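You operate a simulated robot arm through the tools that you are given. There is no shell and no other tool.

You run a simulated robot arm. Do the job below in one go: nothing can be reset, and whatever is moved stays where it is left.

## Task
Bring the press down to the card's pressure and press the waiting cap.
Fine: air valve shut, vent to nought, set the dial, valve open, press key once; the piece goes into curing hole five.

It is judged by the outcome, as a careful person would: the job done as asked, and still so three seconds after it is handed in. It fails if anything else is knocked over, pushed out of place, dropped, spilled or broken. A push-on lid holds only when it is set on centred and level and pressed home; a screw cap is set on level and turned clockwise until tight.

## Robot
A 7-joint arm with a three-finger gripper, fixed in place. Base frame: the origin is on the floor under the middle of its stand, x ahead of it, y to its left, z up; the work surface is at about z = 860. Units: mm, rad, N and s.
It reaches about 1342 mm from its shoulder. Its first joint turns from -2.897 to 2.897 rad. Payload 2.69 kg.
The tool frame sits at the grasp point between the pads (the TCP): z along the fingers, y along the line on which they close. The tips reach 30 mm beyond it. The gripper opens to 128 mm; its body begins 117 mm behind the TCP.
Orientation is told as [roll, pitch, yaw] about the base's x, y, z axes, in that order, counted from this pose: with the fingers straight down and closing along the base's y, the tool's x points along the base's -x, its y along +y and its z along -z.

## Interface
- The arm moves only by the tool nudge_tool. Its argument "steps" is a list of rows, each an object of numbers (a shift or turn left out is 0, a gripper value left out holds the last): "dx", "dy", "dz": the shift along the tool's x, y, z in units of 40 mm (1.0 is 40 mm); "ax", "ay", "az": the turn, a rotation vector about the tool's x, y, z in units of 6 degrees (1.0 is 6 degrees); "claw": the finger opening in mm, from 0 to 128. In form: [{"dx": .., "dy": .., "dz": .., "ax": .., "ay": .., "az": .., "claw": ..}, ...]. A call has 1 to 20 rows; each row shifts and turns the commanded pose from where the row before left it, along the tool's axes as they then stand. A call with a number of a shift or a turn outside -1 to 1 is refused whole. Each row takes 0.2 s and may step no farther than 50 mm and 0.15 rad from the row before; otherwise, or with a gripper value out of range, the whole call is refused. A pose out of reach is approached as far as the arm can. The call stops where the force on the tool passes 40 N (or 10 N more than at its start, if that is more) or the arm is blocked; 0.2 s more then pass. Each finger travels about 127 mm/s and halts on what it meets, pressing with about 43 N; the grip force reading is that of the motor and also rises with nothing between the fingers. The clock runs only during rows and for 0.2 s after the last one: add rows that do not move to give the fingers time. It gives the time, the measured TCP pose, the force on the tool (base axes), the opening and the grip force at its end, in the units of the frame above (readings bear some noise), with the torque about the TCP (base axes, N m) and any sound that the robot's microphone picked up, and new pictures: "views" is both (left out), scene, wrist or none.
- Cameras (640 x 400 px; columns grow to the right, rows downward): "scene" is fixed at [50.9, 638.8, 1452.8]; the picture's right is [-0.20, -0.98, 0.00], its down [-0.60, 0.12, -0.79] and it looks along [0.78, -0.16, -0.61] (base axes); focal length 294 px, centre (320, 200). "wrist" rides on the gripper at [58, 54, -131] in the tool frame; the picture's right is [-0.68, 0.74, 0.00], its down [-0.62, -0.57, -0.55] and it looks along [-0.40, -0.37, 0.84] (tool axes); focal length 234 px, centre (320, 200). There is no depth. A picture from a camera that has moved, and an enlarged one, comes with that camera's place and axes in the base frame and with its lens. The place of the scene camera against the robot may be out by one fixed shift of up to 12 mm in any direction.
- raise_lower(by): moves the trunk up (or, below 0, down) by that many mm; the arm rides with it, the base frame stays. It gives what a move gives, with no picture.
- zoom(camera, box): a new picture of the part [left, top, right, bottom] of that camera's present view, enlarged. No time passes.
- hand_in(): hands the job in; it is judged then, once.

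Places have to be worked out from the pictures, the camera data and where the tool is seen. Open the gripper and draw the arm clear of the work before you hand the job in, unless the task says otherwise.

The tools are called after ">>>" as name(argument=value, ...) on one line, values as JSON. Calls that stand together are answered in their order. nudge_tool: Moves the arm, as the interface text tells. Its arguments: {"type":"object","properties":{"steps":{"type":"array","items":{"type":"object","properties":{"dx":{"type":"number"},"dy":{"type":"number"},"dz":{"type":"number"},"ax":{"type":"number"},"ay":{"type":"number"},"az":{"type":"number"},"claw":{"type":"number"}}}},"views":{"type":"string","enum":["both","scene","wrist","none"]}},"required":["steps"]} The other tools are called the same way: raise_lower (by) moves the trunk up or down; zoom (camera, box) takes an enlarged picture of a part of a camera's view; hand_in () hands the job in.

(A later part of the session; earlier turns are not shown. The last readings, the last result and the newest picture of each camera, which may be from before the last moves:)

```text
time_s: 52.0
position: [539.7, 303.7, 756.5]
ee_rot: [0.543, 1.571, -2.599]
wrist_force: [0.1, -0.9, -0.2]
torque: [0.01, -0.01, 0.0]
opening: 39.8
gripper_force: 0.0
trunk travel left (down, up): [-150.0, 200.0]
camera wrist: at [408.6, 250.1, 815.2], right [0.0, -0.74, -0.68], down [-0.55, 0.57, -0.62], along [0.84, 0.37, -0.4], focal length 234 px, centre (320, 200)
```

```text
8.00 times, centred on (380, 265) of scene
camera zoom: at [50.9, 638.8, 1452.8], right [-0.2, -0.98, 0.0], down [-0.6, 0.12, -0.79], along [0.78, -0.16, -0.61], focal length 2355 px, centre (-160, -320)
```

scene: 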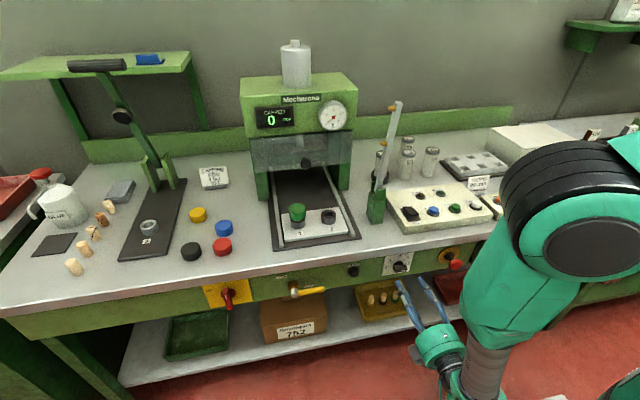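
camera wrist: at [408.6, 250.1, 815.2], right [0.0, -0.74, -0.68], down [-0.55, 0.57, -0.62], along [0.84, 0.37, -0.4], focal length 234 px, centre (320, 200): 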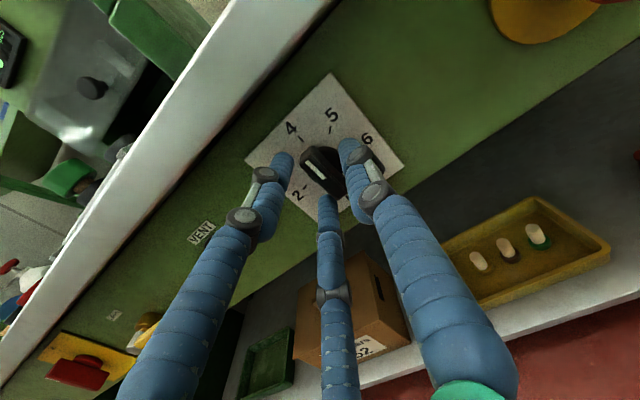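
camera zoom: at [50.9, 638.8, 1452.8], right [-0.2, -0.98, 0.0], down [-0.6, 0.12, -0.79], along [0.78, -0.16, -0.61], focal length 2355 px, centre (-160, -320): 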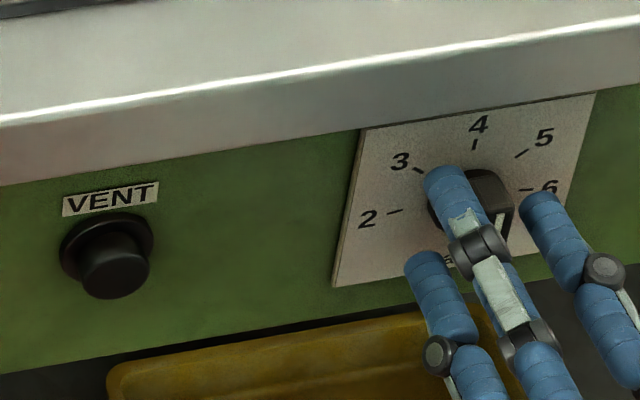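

The knob appears to point at 4. I withdraw straight back to get an unobstructed look at the dial.

>>> nudge_tool(steps=[{"claw": 50}, {"dz": -1}, {"dz": -1}, {"dy": -0.8}, {"dy": -0.8}], views="both")

>>> zoom(camera="scene", box=[370, 245, 418, 275])

>>> zoom(camera="wrist", box=[280, 60, 440, 160])

```text
time_s: 53.2
position: [459.5, 367.6, 758.0]
ee_rot: [0.801, 1.569, -2.341]
wrist_force: [0.5, 0.1, 0.3]
torque: [0.01, 0.05, 0.03]
opening: 50.0
gripper_force: 0.0
trunk travel left (down, up): [-150.0, 200.0]
camera wrist: at [327.6, 314.1, 816.0], right [0.0, -0.74, -0.68], down [-0.55, 0.57, -0.62], along [0.84, 0.37, -0.4], focal length 234 px, centre (320, 200)
```

scene: 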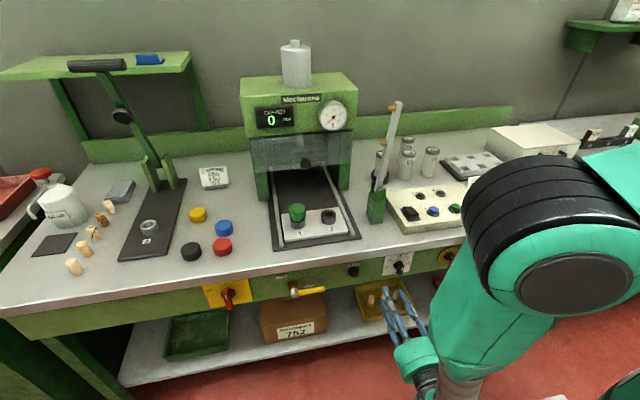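
wrist: 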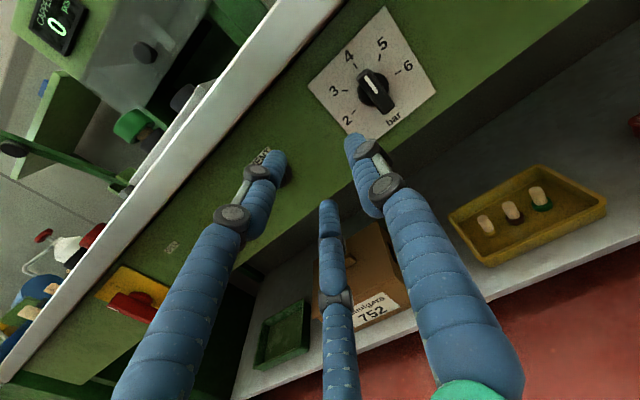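

```text
13.33 times, centred on (394, 260) of scene
camera zoom: at [50.9, 638.8, 1452.8], right [-0.2, -0.98, 0.0], down [-0.6, 0.12, -0.79], along [0.78, -0.16, -0.61], focal length 3925 px, centre (-667, -600)
```

zoom: 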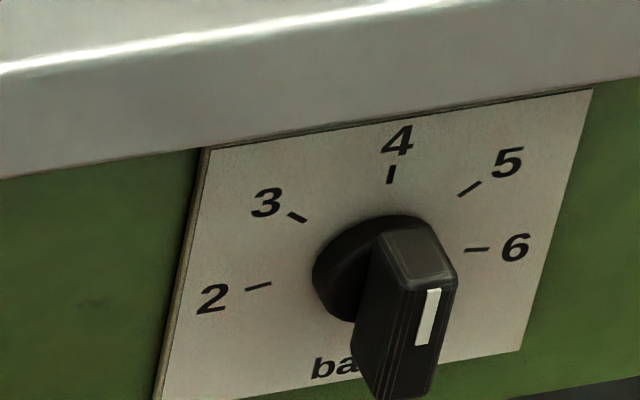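

```text
4.00 times, centred on (360, 110) of wrist
camera zoom: at [327.6, 314.1, 816.0], right [0.0, -0.74, -0.68], down [-0.55, 0.57, -0.62], along [0.84, 0.37, -0.4], focal length 937 px, centre (160, 560)
```

zoom: 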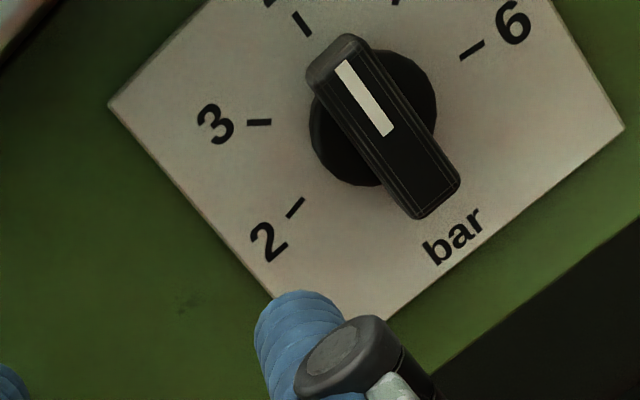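

The dial pointer sits on 4 (within ~2–3°). Now I close the fingers into a peg, move left and below the valve lever's outer half, and insert to x≈535, ready to swing it up to OPEN.

>>> nudge_tool(steps=[{"dy": -0.976, "dx": -0.29, "claw": 0}, {"dy": -0.976, "dx": -0.29}, {"dy": -0.976, "dx": -0.29}, {"dy": -0.976, "dx": -0.29}, {"dy": -0.976, "dx": -0.29}, {"dz": 0.95}, {"dz": 0.95}, {}], views="both")

>>> zoom(camera="scene", box=[260, 255, 340, 305])

>>> zoom(camera="wrist", box=[220, 60, 460, 210])

```text
time_s: 55.0
position: [537.9, 562.0, 699.5]
ee_rot: [0.461, 1.569, -2.681]
wrist_force: [0.2, -0.8, 0.0]
torque: [-0.03, -0.04, 0.04]
opening: 2.1
gripper_force: 31.1
trunk travel left (down, up): [-150.0, 200.0]
camera wrist: at [406.1, 508.3, 758.4], right [0.0, -0.74, -0.68], down [-0.55, 0.57, -0.62], along [0.84, 0.37, -0.4], focal length 234 px, centre (320, 200)
```

scene: 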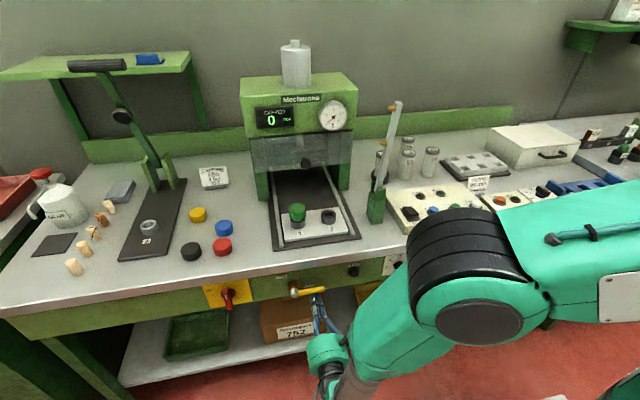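
wrist: 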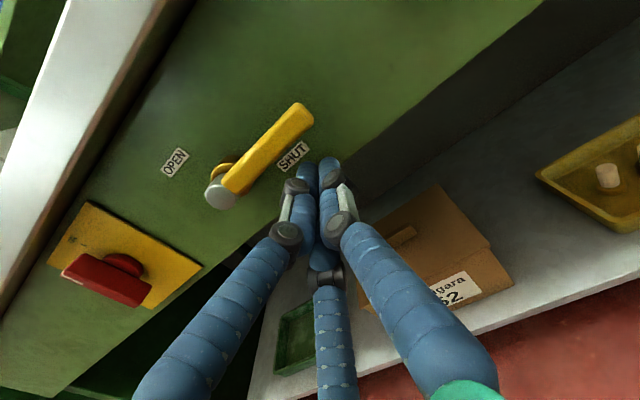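

```text
8.00 times, centred on (300, 280) of scene
camera zoom: at [50.9, 638.8, 1452.8], right [-0.2, -0.98, 0.0], down [-0.6, 0.12, -0.79], along [0.78, -0.16, -0.61], focal length 2355 px, centre (480, -440)
```

zoom: 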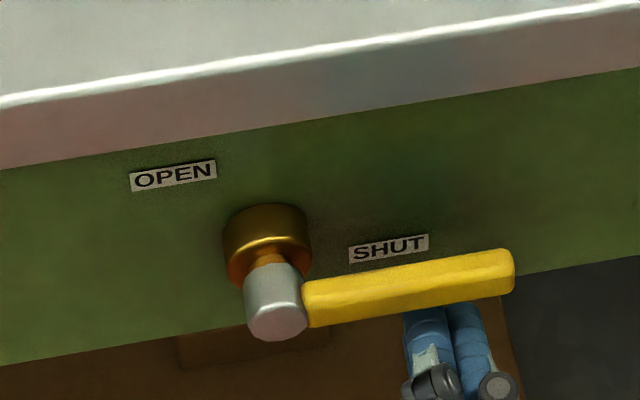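

```text
2.67 times, centred on (340, 135) of wrist
camera zoom: at [406.1, 508.3, 758.4], right [0.0, -0.74, -0.68], down [-0.55, 0.57, -0.62], along [0.84, 0.37, -0.4], focal length 624 px, centre (267, 373)
```

zoom: 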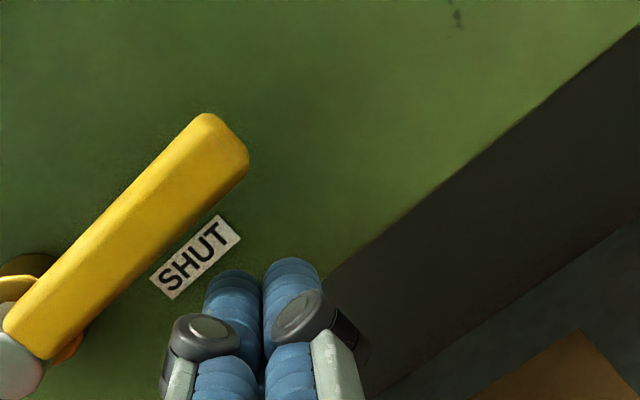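

The peg is directly beneath the lever. I push up along the arc, first to about 45°.

>>> nudge_tool(steps=[{"dx": 0.31}, {"dx": 0.375, "dy": 0.05}, {"dx": 0.4, "dy": 0.075}, {"dx": 0.425, "dy": -0.11}], views="both")

>>> zoom(camera="scene", box=[260, 255, 340, 305])

```text
time_s: 56.0
position: [537.5, 561.4, 760.2]
ee_rot: [0.883, 1.569, -2.259]
wrist_force: [-0.2, -0.9, -0.6]
torque: [0.0, -0.01, 0.0]
opening: 2.1
gripper_force: 31.3
trunk travel left (down, up): [-150.0, 200.0]
camera wrist: at [405.6, 507.7, 818.4], right [0.0, -0.74, -0.68], down [-0.55, 0.57, -0.62], along [0.84, 0.37, -0.4], focal length 234 px, centre (320, 200)
```

scene: 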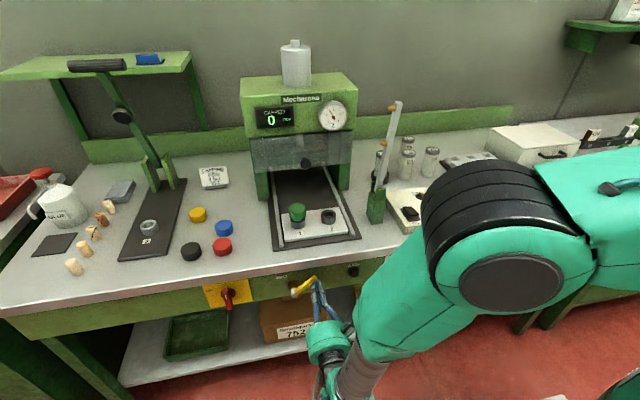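
wrist: 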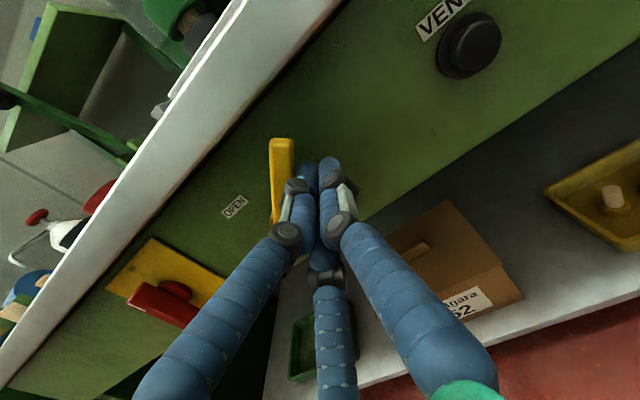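

```text
8.00 times, centred on (300, 280) of scene
camera zoom: at [50.9, 638.8, 1452.8], right [-0.2, -0.98, 0.0], down [-0.6, 0.12, -0.79], along [0.78, -0.16, -0.61], focal length 2355 px, centre (480, -440)
```

zoom: 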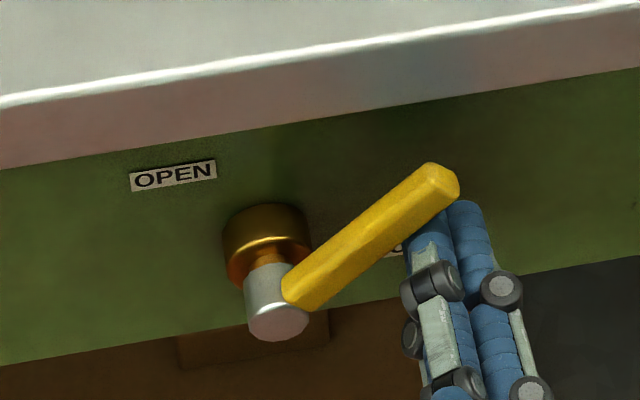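

The lever is at about 40° and following. I continue the arc toward vertical.

>>> nudge_tool(steps=[{"dx": 0.375, "dy": -0.23}, {"dx": 0.3, "dy": -0.35}, {"dx": 0.175, "dy": -0.39}], views="both")

>>> zoom(camera="scene", box=[260, 255, 340, 305])

>>> zoom(camera="scene", box=[230, 60, 390, 160])

```text
time_s: 56.8
position: [537.0, 599.0, 793.0]
ee_rot: [0.981, 1.568, -2.163]
wrist_force: [-0.3, -12.3, 0.6]
torque: [0.0, 0.18, -0.07]
opening: 2.5
gripper_force: 31.8
trunk travel left (down, up): [-150.0, 200.0]
camera wrist: at [405.4, 546.0, 851.7], right [0.0, -0.74, -0.68], down [-0.55, 0.57, -0.62], along [0.84, 0.37, -0.41], focal length 234 px, centre (320, 200)
```

scene: 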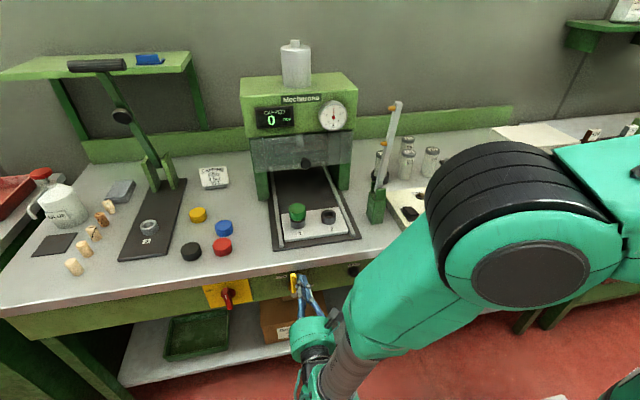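
wrist: 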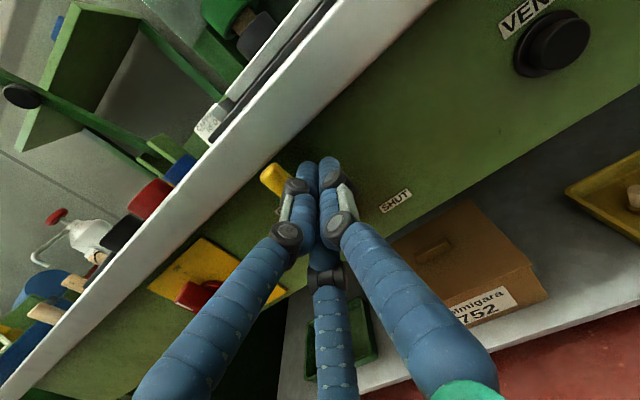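

```text
8.00 times, centred on (300, 280) of scene
camera zoom: at [50.9, 638.8, 1452.8], right [-0.2, -0.98, 0.0], down [-0.6, 0.12, -0.79], along [0.78, -0.16, -0.61], focal length 2355 px, centre (480, -440)
```

zoom: 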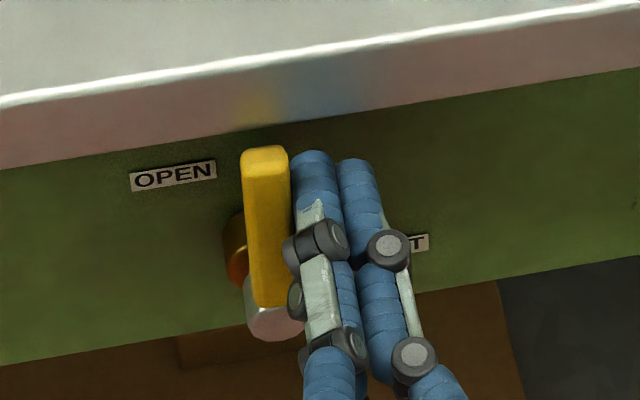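

```text
4.00 times, centred on (310, 110) of scene
camera zoom: at [50.9, 638.8, 1452.8], right [-0.2, -0.98, 0.0], down [-0.6, 0.12, -0.79], along [0.78, -0.16, -0.61], focal length 1178 px, centre (360, 560)
```

zoom: 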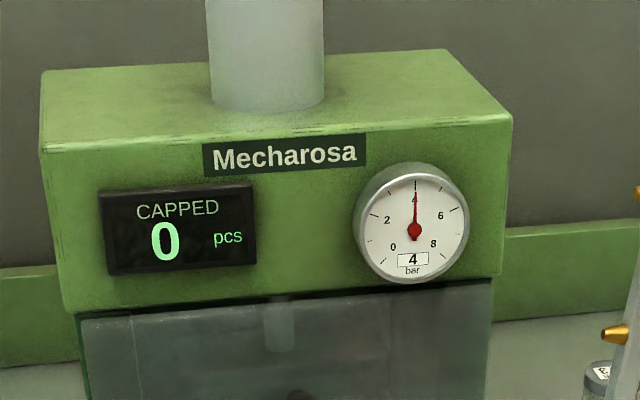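

The gauge reads exactly 4 bar and the lever is upright at OPEN. I withdraw and rise to look into the press to understand how the tray and ram work before pressing the key.

>>> nudge_tool(steps=[{"dy": 0.1}, {"dz": -1}, {"dz": -0.5}, {"dx": 1}, {"dx": 1}, {"dx": 1}, {"dy": 0.9, "dz": 0.5}, {"dz": 0.7}, {}], views="both")

>>> zoom(camera="wrist", box=[200, 0, 440, 150])

>>> zoom(camera="scene", box=[380, 170, 500, 245])

```text
time_s: 58.8
position: [525.6, 560.5, 914.0]
ee_rot: [0.131, 1.569, -3.014]
wrist_force: [-0.8, -0.1, -0.4]
torque: [0.01, 0.01, 0.02]
opening: 2.1
gripper_force: 31.3
trunk travel left (down, up): [-150.0, 200.0]
camera wrist: at [393.7, 507.5, 972.1], right [0.0, -0.74, -0.68], down [-0.55, 0.57, -0.62], along [0.84, 0.37, -0.4], focal length 234 px, centre (320, 200)
```

scene: 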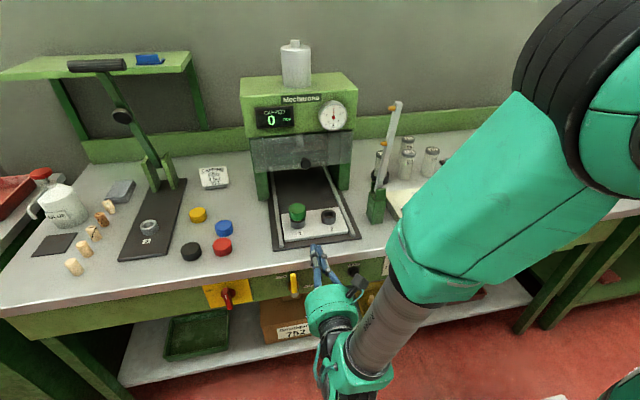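
wrist: 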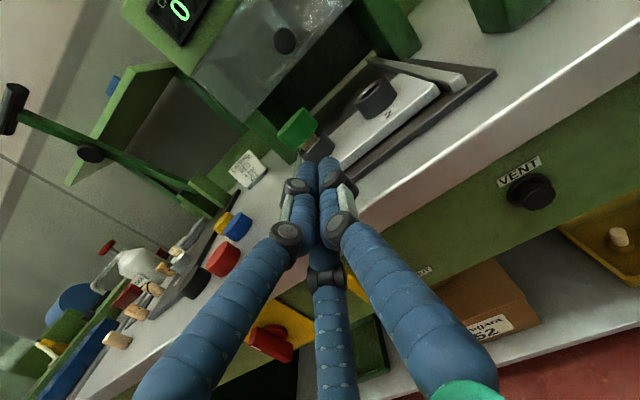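

```text
2.67 times, centred on (320, 75) of wrist
camera zoom: at [393.7, 507.5, 972.1], right [0.0, -0.74, -0.68], down [-0.55, 0.57, -0.62], along [0.84, 0.37, -0.4], focal length 624 px, centre (320, 533)
```

zoom: 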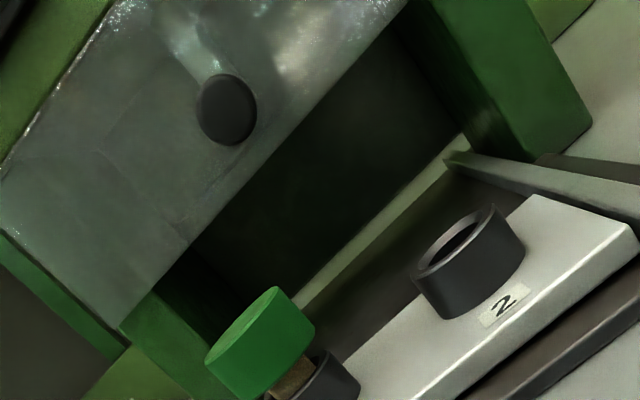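

```text
5.33 times, centred on (440, 208) of scene
camera zoom: at [50.9, 638.8, 1452.8], right [-0.2, -0.98, 0.0], down [-0.6, 0.12, -0.79], along [0.78, -0.16, -0.61], focal length 1570 px, centre (-320, 160)
```

zoom: 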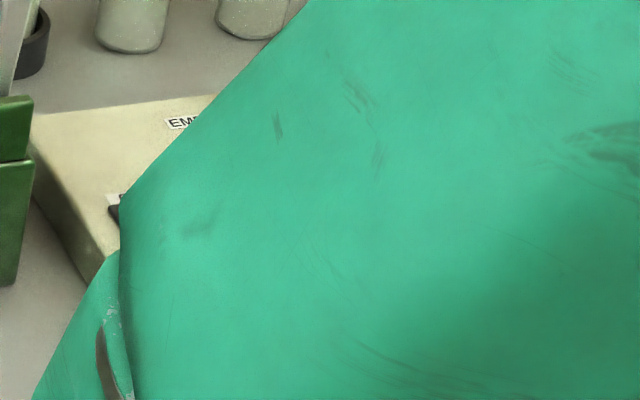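

The tray and ram look like an automatic shuttle. Next I back off and rise, then roll back by +180° to the original roll, ready to point the fingers down again.

>>> nudge_tool(steps=[{"dz": -1}, {"dz": -1}, {"dx": 1}, {"dx": 1}, {"dx": 1}, {"dx": 1}, {"dx": 1}, {"dx": 1}, {"dy": 1}, {"dy": 1}], views="scene")

>>> nudge_tool(steps=[{"az": 1}, {"az": 1}, {"az": 1}, {"az": 1}, {"az": 1}, {"az": 1}, {"az": 1}, {"az": 1}, {"az": 1}, {"az": 1}, {"az": 1}, {"az": 1}, {"az": 1}, {"az": 1}, {"az": 1}], views="none")

>>> nudge_tool(steps=[{"az": 1}, {"az": 1}, {"az": 1}, {"az": 1}, {"az": 1}, {"az": 1}, {"az": 1}, {"az": 1}, {"az": 1}, {"az": 1}, {"az": 1}, {"az": 1}, {"az": 1}, {"az": 1}, {"az": 1}], views="scene")

>>> zoom(camera="scene", box=[230, 60, 390, 160])

```text
time_s: 61.0
position: [443.5, 481.4, 1154.9]
ee_rot: [0.36, 1.571, -2.782]
wrist_force: [0.3, -0.4, 0.3]
torque: [-0.05, -0.02, 0.01]
opening: 2.1
gripper_force: 31.7
trunk travel left (down, up): [-150.0, 200.0]
```

scene: 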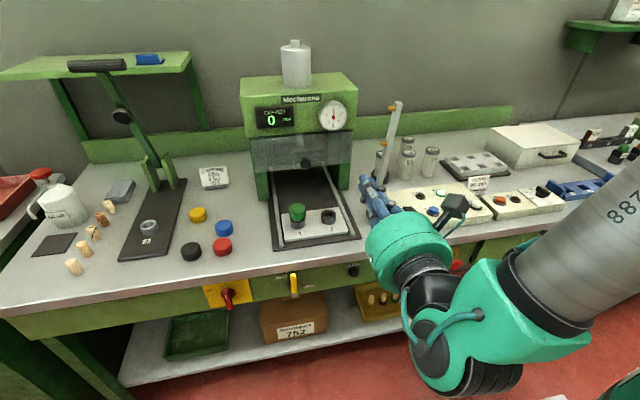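

```text
time_s: 64.2
position: [444.0, 481.2, 1154.0]
ee_rot: [-1.569, 0.001, 1.571]
wrist_force: [-0.3, -0.5, -0.5]
torque: [0.0, 0.0, -0.02]
opening: 1.8
gripper_force: 31.4
trunk travel left (down, up): [-150.0, 200.0]
```

```text
time_s: 67.4
position: [444.7, 480.5, 1153.7]
ee_rot: [0.97, -1.569, -0.969]
wrist_force: [-0.5, 0.4, 0.5]
torque: [-0.01, 0.0, 0.01]
opening: 2.2
gripper_force: 31.2
trunk travel left (down, up): [-150.0, 200.0]
```

scene: 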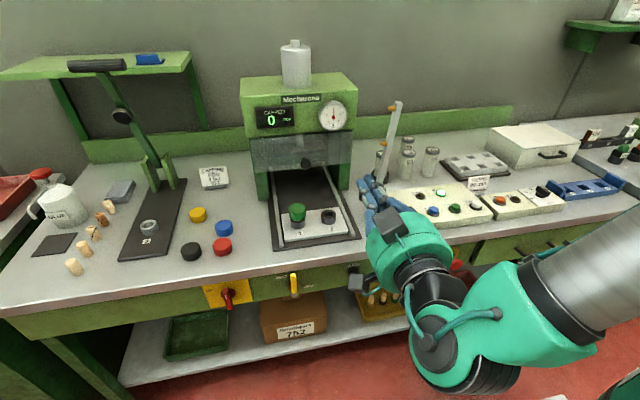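

```text
4.00 times, centred on (310, 110) of scene
camera zoom: at [50.9, 638.8, 1452.8], right [-0.2, -0.98, 0.0], down [-0.6, 0.12, -0.79], along [0.78, -0.16, -0.61], focal length 1178 px, centre (360, 560)
```

zoom: 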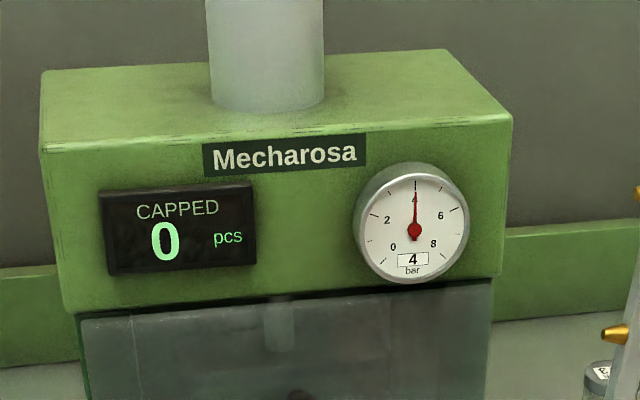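

Pressure holds at 4 bar. I now pitch the tool down again and check the panel.

>>> nudge_tool(steps=[{"ay": 1}, {"ay": 1}, {"ay": 1}, {"ay": 1}, {"ay": 1}, {"ay": 1}, {"ay": 1}, {"ay": 1}, {"ay": 1}, {"ay": 1}, {"ay": 1}, {"ay": 1}, {"ay": 1}, {"ay": 1}, {"ay": 1}], views="both")

>>> zoom(camera="scene", box=[380, 170, 500, 245])

>>> zoom(camera="wrist", box=[360, 80, 640, 255])

```text
time_s: 70.6
position: [443.9, 482.3, 1153.7]
ee_rot: [-0.002, 0.003, 0.001]
wrist_force: [-0.7, 0.6, -0.2]
torque: [0.03, -0.03, 0.02]
opening: 2.0
gripper_force: 31.5
trunk travel left (down, up): [-150.0, 200.0]
camera wrist: at [385.7, 535.0, 1284.2], right [0.68, 0.74, 0.0], down [0.62, -0.57, 0.55], along [0.4, -0.37, -0.84], focal length 234 px, centre (320, 200)
```

scene: 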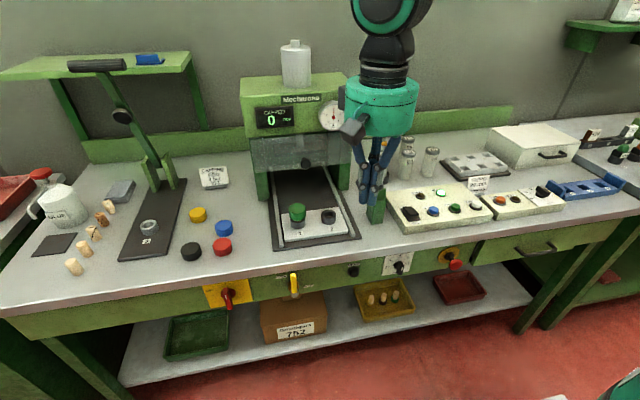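
wrist: 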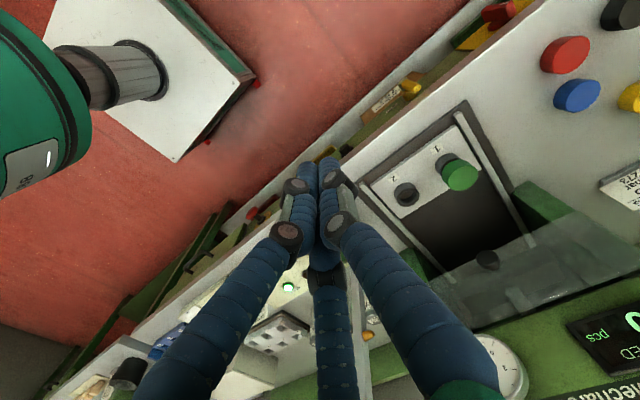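

```text
5.33 times, centred on (440, 208) of scene
camera zoom: at [50.9, 638.8, 1452.8], right [-0.2, -0.98, 0.0], down [-0.6, 0.12, -0.79], along [0.78, -0.16, -0.61], focal length 1570 px, centre (-320, 160)
```

zoom: 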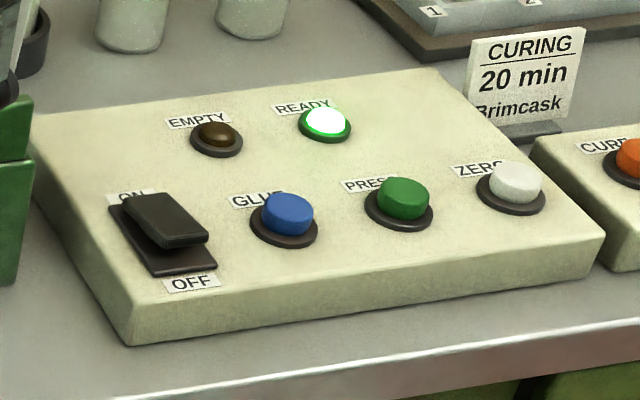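

```text
2.29 times, centred on (500, 168) of wrist
camera zoom: at [385.7, 535.0, 1284.2], right [0.68, 0.74, 0.0], down [0.62, -0.57, 0.55], along [0.4, -0.37, -0.84], focal length 535 px, centre (-91, 274)
```

zoom: 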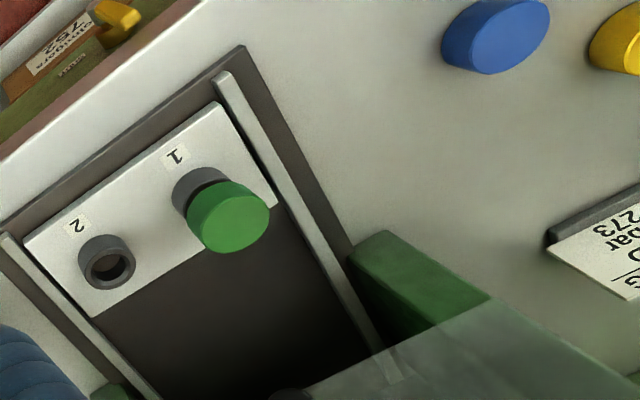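

READY is lit at 4 bar. I move the closed fingers over the panel, above the PRESS key (about (633, 121)), staying clear of the dispenser arm, and stop well above it to refine.

>>> nudge_tool(steps=[{"dy": -1}, {"dy": -1}, {"dy": -1}, {"dy": -1}, {"dy": -1}, {"dy": -1}, {"dy": -1}, {"dy": -1}, {"dy": -1}, {"dx": -0.945}, {"dx": -0.945}, {"dx": -0.945}, {"dx": -0.945}, {"dx": -0.945}, {"dz": 0.9}, {"dz": 0.9}, {"dz": 0.9}, {"dz": 0.9}, {}], views="both")

>>> zoom(camera="wrist", box=[220, 60, 460, 210])

>>> zoom(camera="scene", box=[380, 150, 540, 250])

```text
time_s: 74.6
position: [634.8, 119.9, 1009.2]
ee_rot: [-0.001, 0.002, 0.0]
wrist_force: [-0.1, 0.4, -0.6]
torque: [0.01, 0.02, 0.0]
opening: 2.2
gripper_force: 31.3
trunk travel left (down, up): [-150.0, 200.0]
camera wrist: at [576.5, 173.9, 1139.7], right [0.68, 0.74, 0.0], down [0.62, -0.57, 0.55], along [0.4, -0.37, -0.84], focal length 234 px, centre (320, 200)
```

scene: 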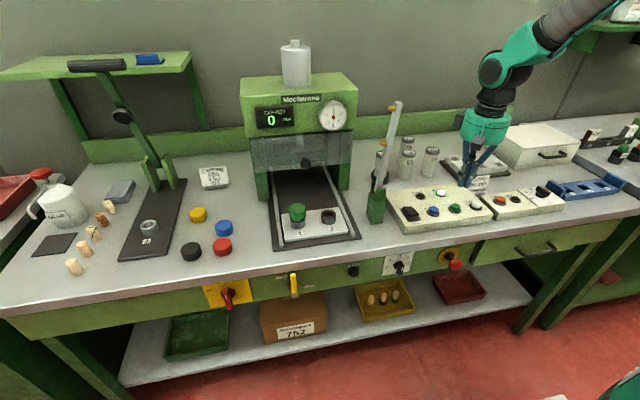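
wrist: 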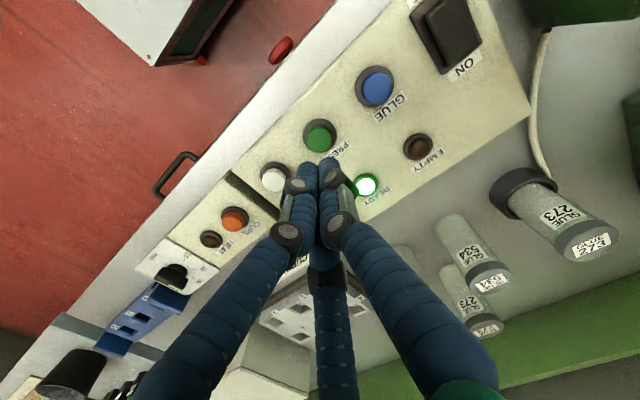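

```text
2.67 times, centred on (340, 135) of wrist
camera zoom: at [576.5, 173.9, 1139.7], right [0.68, 0.74, 0.0], down [0.62, -0.57, 0.55], along [0.4, -0.37, -0.84], focal length 624 px, centre (267, 373)
```

zoom: 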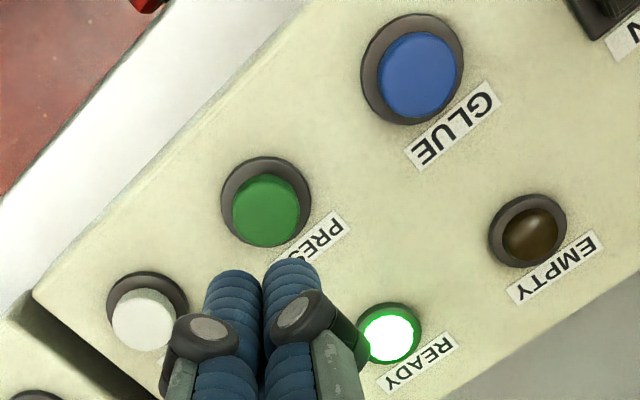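

```text
4.00 times, centred on (460, 200) of scene
camera zoom: at [50.9, 638.8, 1452.8], right [-0.2, -0.98, 0.0], down [-0.6, 0.12, -0.79], along [0.78, -0.16, -0.61], focal length 1178 px, centre (-240, 200)
```

zoom: 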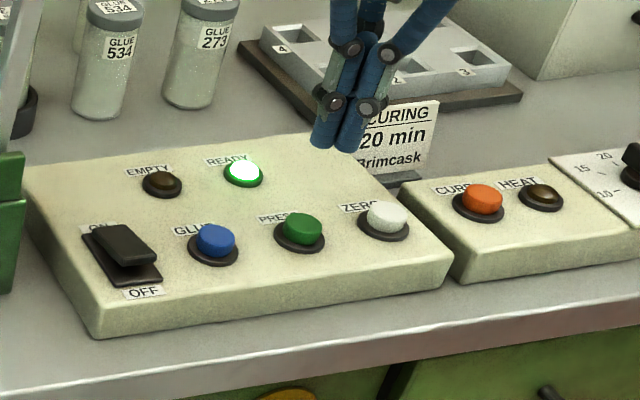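

The PRESS key centre is at about (634.5, 119.5), straight below. I shift 4 mm so the fingertip cluster is centred, and descend close to it.

>>> nudge_tool(steps=[{"dy": -0.1, "dz": 0.65}, {"dz": 0.65}, {"dz": 0.1}, {"dz": 0.1}], views="both")

>>> zoom(camera="scene", box=[380, 150, 540, 250])

>>> zoom(camera="wrist", box=[220, 60, 460, 210])

```text
time_s: 75.6
position: [632.7, 116.5, 949.9]
ee_rot: [0.0, -0.001, 0.0]
wrist_force: [0.3, 0.0, 0.6]
torque: [0.0, -0.02, 0.01]
opening: 1.9
gripper_force: 31.1
trunk travel left (down, up): [-150.0, 200.0]
camera wrist: at [574.5, 170.2, 1080.8], right [0.68, 0.74, 0.0], down [0.62, -0.57, 0.55], along [0.4, -0.37, -0.84], focal length 234 px, centre (320, 200)
```

scene: 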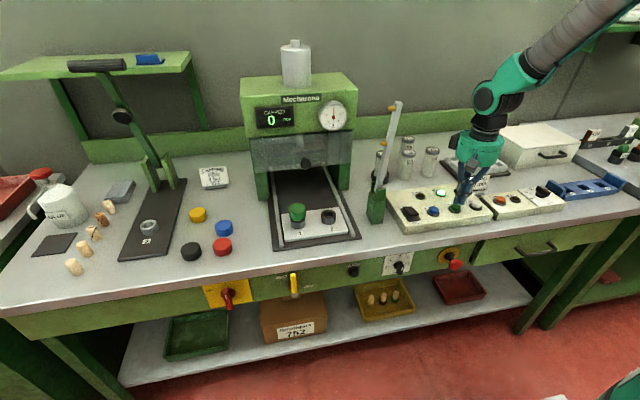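
wrist: 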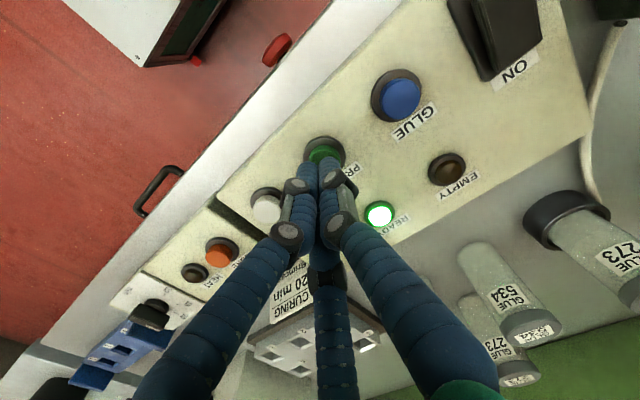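

```text
4.00 times, centred on (460, 200) of scene
camera zoom: at [50.9, 638.8, 1452.8], right [-0.2, -0.98, 0.0], down [-0.6, 0.12, -0.79], along [0.78, -0.16, -0.61], focal length 1178 px, centre (-240, 200)
```

zoom: 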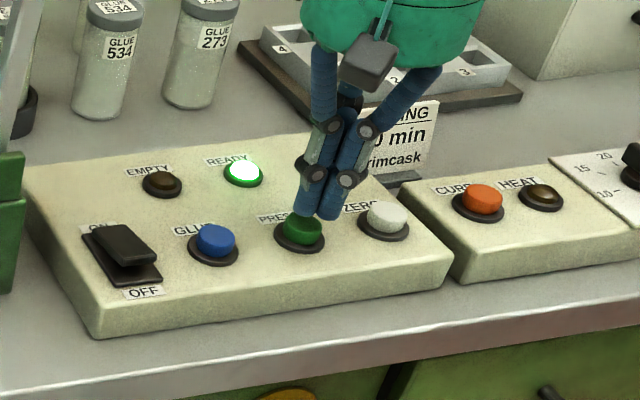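

```text
2.67 times, centred on (340, 135) of wrist
camera zoom: at [574.5, 170.2, 1080.8], right [0.68, 0.74, 0.0], down [0.62, -0.57, 0.55], along [0.4, -0.37, -0.84], focal length 624 px, centre (267, 373)
```

zoom: 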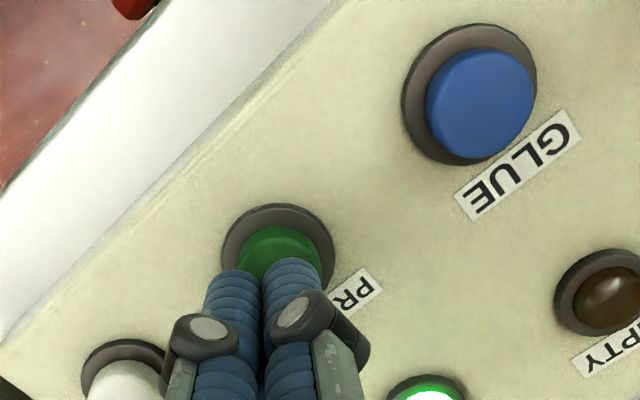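

The fingertips hover just above the key. I continue down in small steps to press it once.

>>> nudge_tool(steps=[{"dz": 0.1}, {"dz": 0.1}, {"dz": 0.1}], views="scene")

>>> zoom(camera="scene", box=[380, 150, 540, 250])

```text
time_s: 76.4
position: [633.9, 117.3, 937.8]
ee_rot: [0.001, -0.001, 0.0]
wrist_force: [0.1, -0.1, -0.3]
torque: [0.0, 0.02, -0.01]
opening: 2.1
gripper_force: 32.0
trunk travel left (down, up): [-150.0, 200.0]
```

scene: 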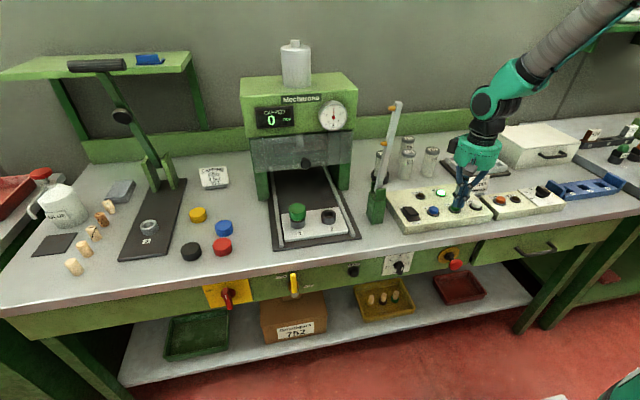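

```text
4.00 times, centred on (460, 200) of scene
camera zoom: at [50.9, 638.8, 1452.8], right [-0.2, -0.98, 0.0], down [-0.6, 0.12, -0.79], along [0.78, -0.16, -0.61], focal length 1178 px, centre (-240, 200)
```

zoom: 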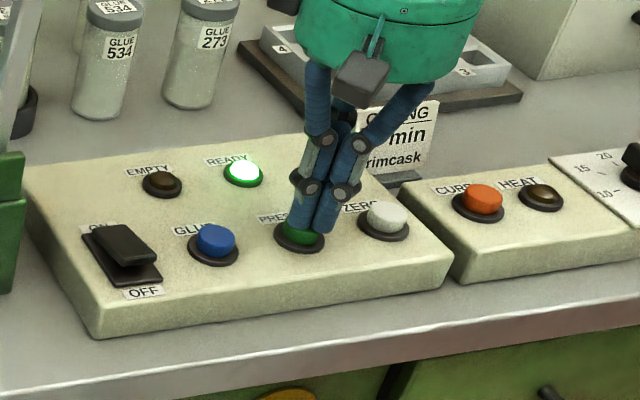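

No contact yet. I continue down in 3 mm steps.

>>> nudge_tool(steps=[{"dz": 0.08}, {"dz": 0.08}], views="scene")

>>> zoom(camera="scene", box=[380, 150, 540, 250])

```text
time_s: 77.0
position: [634.1, 116.2, 931.9]
ee_rot: [0.0, -0.002, -0.001]
wrist_force: [-0.2, 0.6, 11.7]
torque: [0.11, -0.05, -0.05]
opening: 6.0
gripper_force: 31.6
trunk travel left (down, up): [-150.0, 200.0]
heard: click
```

scene: 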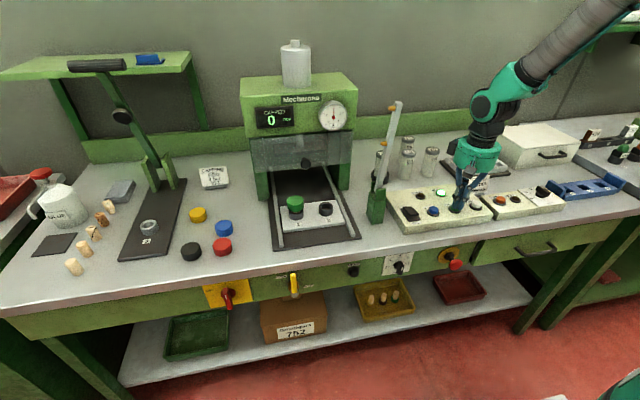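

```text
4.00 times, centred on (460, 200) of scene
camera zoom: at [50.9, 638.8, 1452.8], right [-0.2, -0.98, 0.0], down [-0.6, 0.12, -0.79], along [0.78, -0.16, -0.61], focal length 1178 px, centre (-240, 200)
```

zoom: 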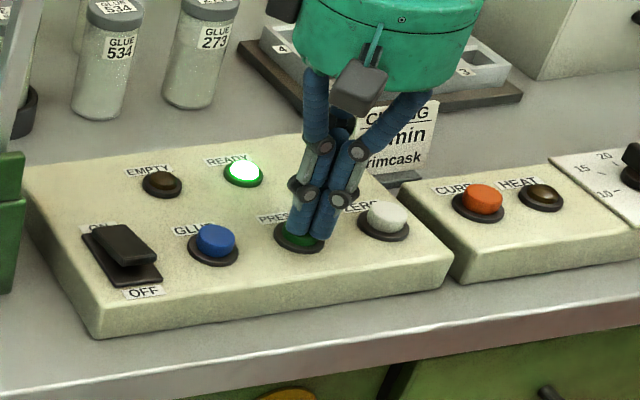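

A click was heard and the tray is shuttling in by itself. I lift off straight up and wait for the cycle to finish.

>>> nudge_tool(steps=[{"dz": -0.5}, {"dz": -1}, {"dz": -1}, {"dz": -0.5}, {}, {}], views="scene")

>>> zoom(camera="scene", box=[230, 60, 390, 260])

```text
time_s: 78.4
position: [633.5, 115.9, 1051.2]
ee_rot: [0.0, 0.002, 0.0]
wrist_force: [1.6, -0.5, -0.3]
torque: [0.03, 0.03, 0.0]
opening: 2.3
gripper_force: 31.5
trunk travel left (down, up): [-150.0, 200.0]
```

scene: 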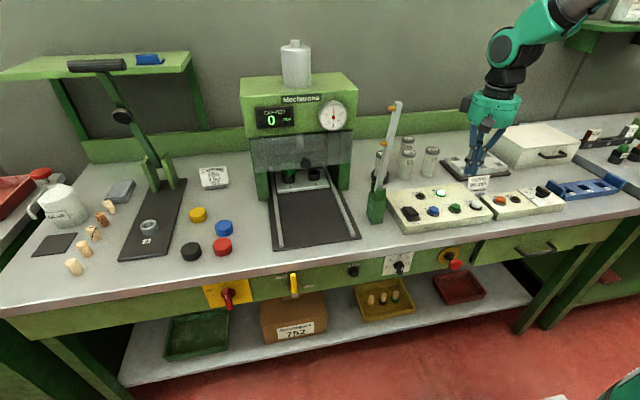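

```text
2.00 times, centred on (310, 160) of scene
camera zoom: at [50.9, 638.8, 1452.8], right [-0.2, -0.98, 0.0], down [-0.6, 0.12, -0.79], along [0.78, -0.16, -0.61], focal length 589 px, centre (340, 280)
```

zoom: 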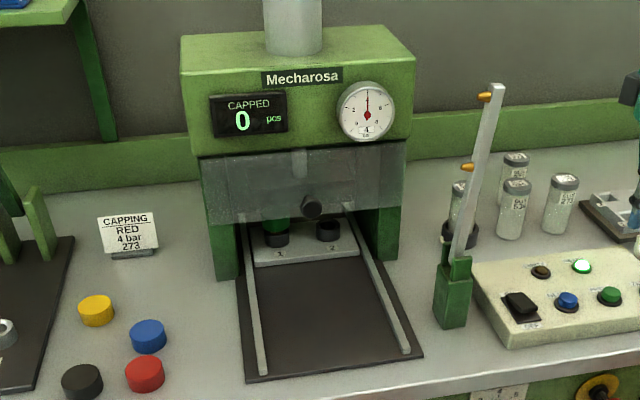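

The tray has gone in under the ram. I hold still and let the cycle run.

>>> nudge_tool(steps=[{}, {}, {}, {}, {}, {}, {}, {}, {}, {}], views="both")

>>> zoom(camera="scene", box=[230, 60, 390, 260])

```text
time_s: 80.6
position: [633.2, 115.1, 1051.2]
ee_rot: [-0.001, 0.001, -0.001]
wrist_force: [-0.9, 1.1, -0.3]
torque: [0.0, 0.01, 0.03]
opening: 1.9
gripper_force: 31.7
trunk travel left (down, up): [-150.0, 200.0]
camera wrist: at [574.8, 169.4, 1181.9], right [0.68, 0.74, 0.0], down [0.62, -0.57, 0.55], along [0.4, -0.37, -0.84], focal length 234 px, centre (320, 200)
```

scene: 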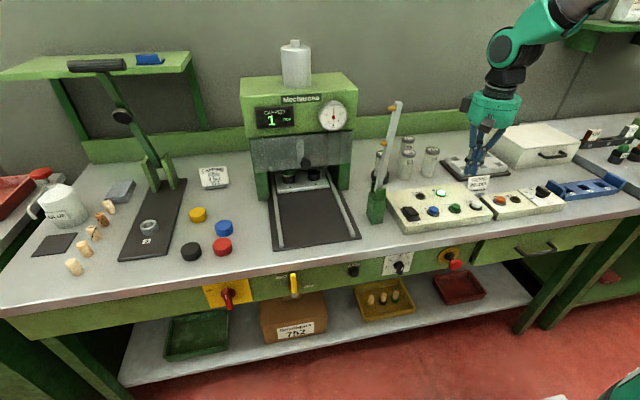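
wrist: 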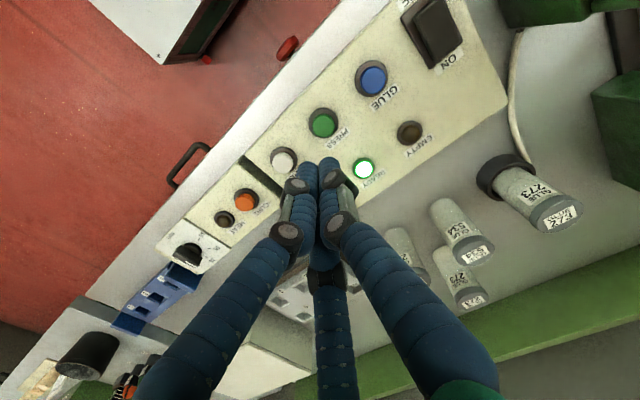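

```text
2.00 times, centred on (310, 160) of scene
camera zoom: at [50.9, 638.8, 1452.8], right [-0.2, -0.98, 0.0], down [-0.6, 0.12, -0.79], along [0.78, -0.16, -0.61], focal length 589 px, centre (340, 280)
```

zoom: 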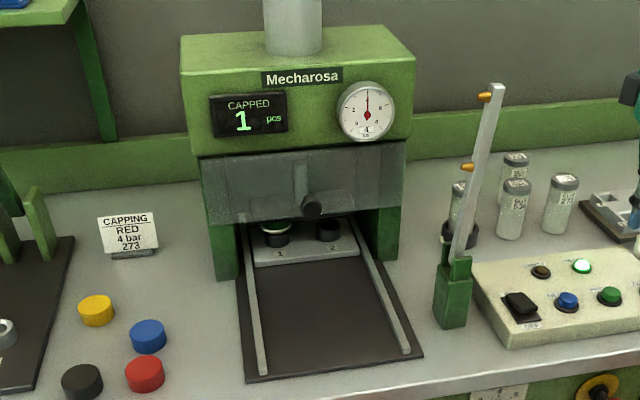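

The counter shows 1; the ram is down on nest 1. I keep waiting for the tray to return.

>>> nudge_tool(steps=[{}, {}, {}, {}, {}, {}, {}, {}, {}, {}, {}, {}, {}, {}, {}], views="scene")

>>> zoom(camera="scene", box=[230, 60, 390, 260])

```text
time_s: 83.8
position: [633.0, 115.8, 1051.3]
ee_rot: [0.001, 0.0, -0.001]
wrist_force: [-0.3, -0.9, -0.9]
torque: [-0.01, -0.01, 0.01]
opening: 2.2
gripper_force: 31.8
trunk travel left (down, up): [-150.0, 200.0]
```

scene: 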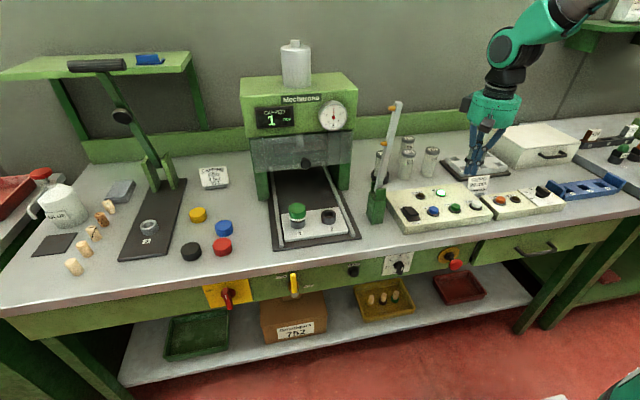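

```text
2.00 times, centred on (310, 160) of scene
camera zoom: at [50.9, 638.8, 1452.8], right [-0.2, -0.98, 0.0], down [-0.6, 0.12, -0.79], along [0.78, -0.16, -0.61], focal length 589 px, centre (340, 280)
```

zoom: 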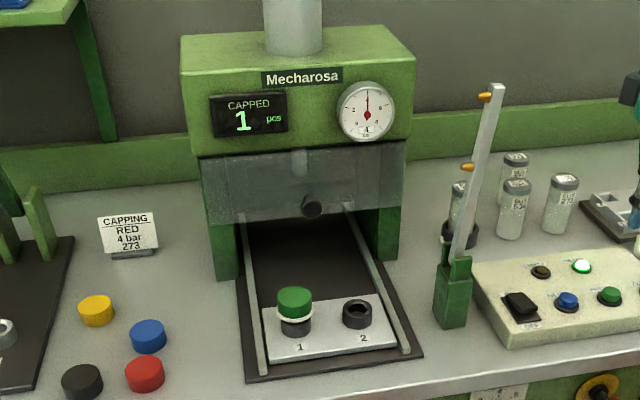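

>>> zoom(camera="scene", box=[264, 190, 344, 240])

>>> zoom(camera="scene", box=[420, 140, 516, 200])

```text
8.00 times, centred on (304, 215) of scene
camera zoom: at [50.9, 638.8, 1452.8], right [-0.2, -0.98, 0.0], down [-0.6, 0.12, -0.79], along [0.78, -0.16, -0.61], focal length 2355 px, centre (448, 80)
```

zoom: 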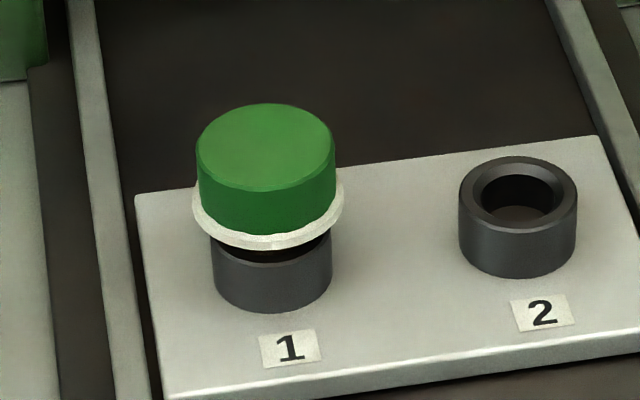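

```text
6.67 times, centred on (468, 170) of scene
camera zoom: at [50.9, 638.8, 1452.8], right [-0.2, -0.98, 0.0], down [-0.6, 0.12, -0.79], along [0.78, -0.16, -0.61], focal length 1963 px, centre (-667, 400)
```

zoom: 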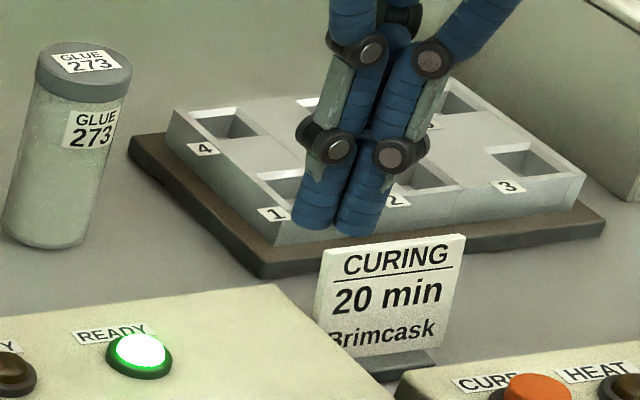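

The press cycle is done: CAPPED 1, cap pressed with a glue bead, tray back out. I now go back around the dispenser arm to hover above nest 1 with the claw open and look from above.

>>> nudge_tool(steps=[{"dx": 0.95}, {"dx": 0.95}, {"dx": 0.95}, {"dx": 0.95}, {"dy": 0.98}, {"dy": 0.98}, {"dy": 0.98}, {"dy": 0.98}, {"dy": 0.98}, {"dy": 0.98}, {"dy": 0.98}, {"dy": 0.98}, {"dy": 0.98}, {"dy": 0.98}, {"dy": 0.98}, {"dy": 0.98, "claw": 90}, {"dz": -0.5}], views="scene")

>>> nudge_tool(steps=[{"dx": -0.85}, {"dx": -0.85}, {"dx": -0.85}, {"dx": -0.85}, {"dx": -0.85}, {"dx": -0.85}, {}], views="both")

>>> zoom(camera="wrist", box=[200, 60, 440, 210])

```text
time_s: 87.4
position: [481.2, 587.6, 1069.2]
ee_rot: [-0.002, 0.002, -0.001]
wrist_force: [-1.5, 0.5, -0.2]
torque: [-0.07, 0.04, -0.01]
opening: 89.8
gripper_force: 0.1
trunk travel left (down, up): [-150.0, 200.0]
```

scene: 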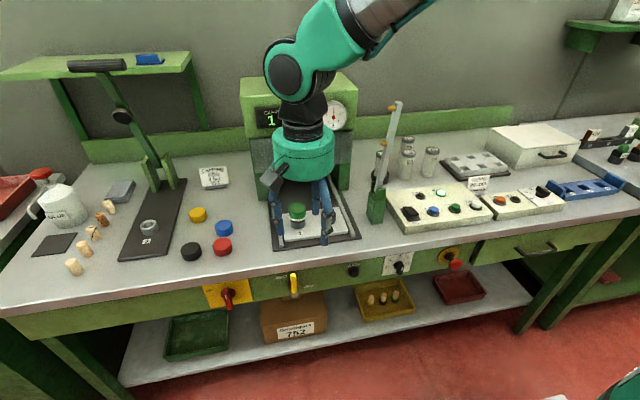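

```text
time_s: 89.0
position: [685.9, 588.2, 1070.8]
ee_rot: [0.0, 0.0, 0.0]
wrist_force: [0.1, 0.7, -0.2]
torque: [-0.03, 0.04, -0.03]
opening: 89.8
gripper_force: 0.1
trunk travel left (down, up): [-150.0, 200.0]
camera wrist: at [627.4, 642.4, 1201.8], right [0.68, 0.74, 0.0], down [0.62, -0.57, 0.55], along [0.4, -0.37, -0.84], focal length 234 px, centre (320, 200)
```

scene: 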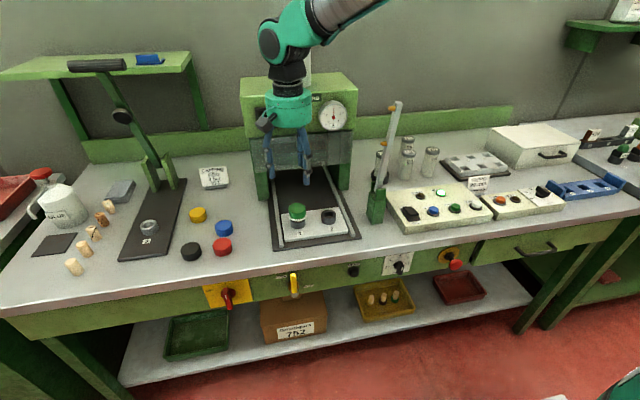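
wrist: 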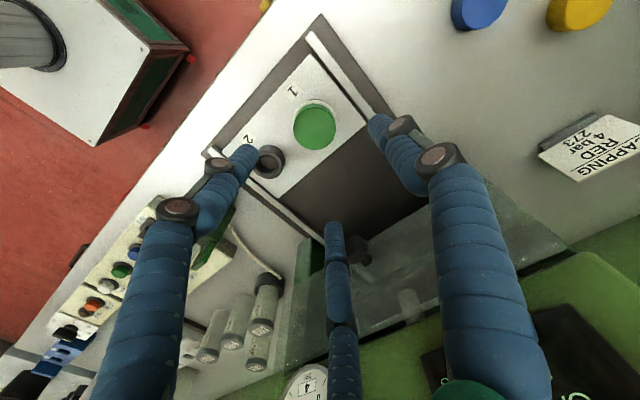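

```text
2.67 times, centred on (320, 135) of wrist
camera zoom: at [627.4, 642.4, 1201.8], right [0.68, 0.74, 0.0], down [0.62, -0.57, 0.55], along [0.4, -0.37, -0.84], focal length 624 px, centre (320, 373)
```

zoom: 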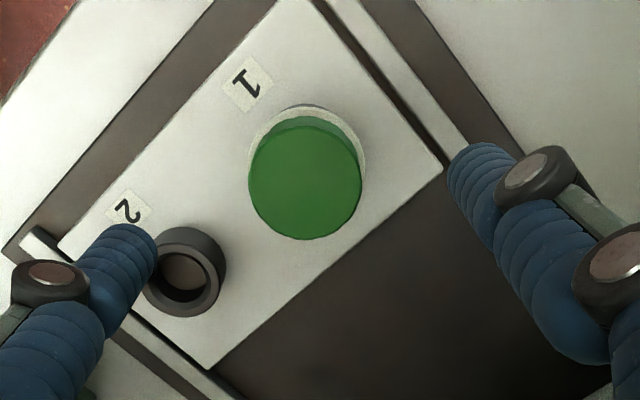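

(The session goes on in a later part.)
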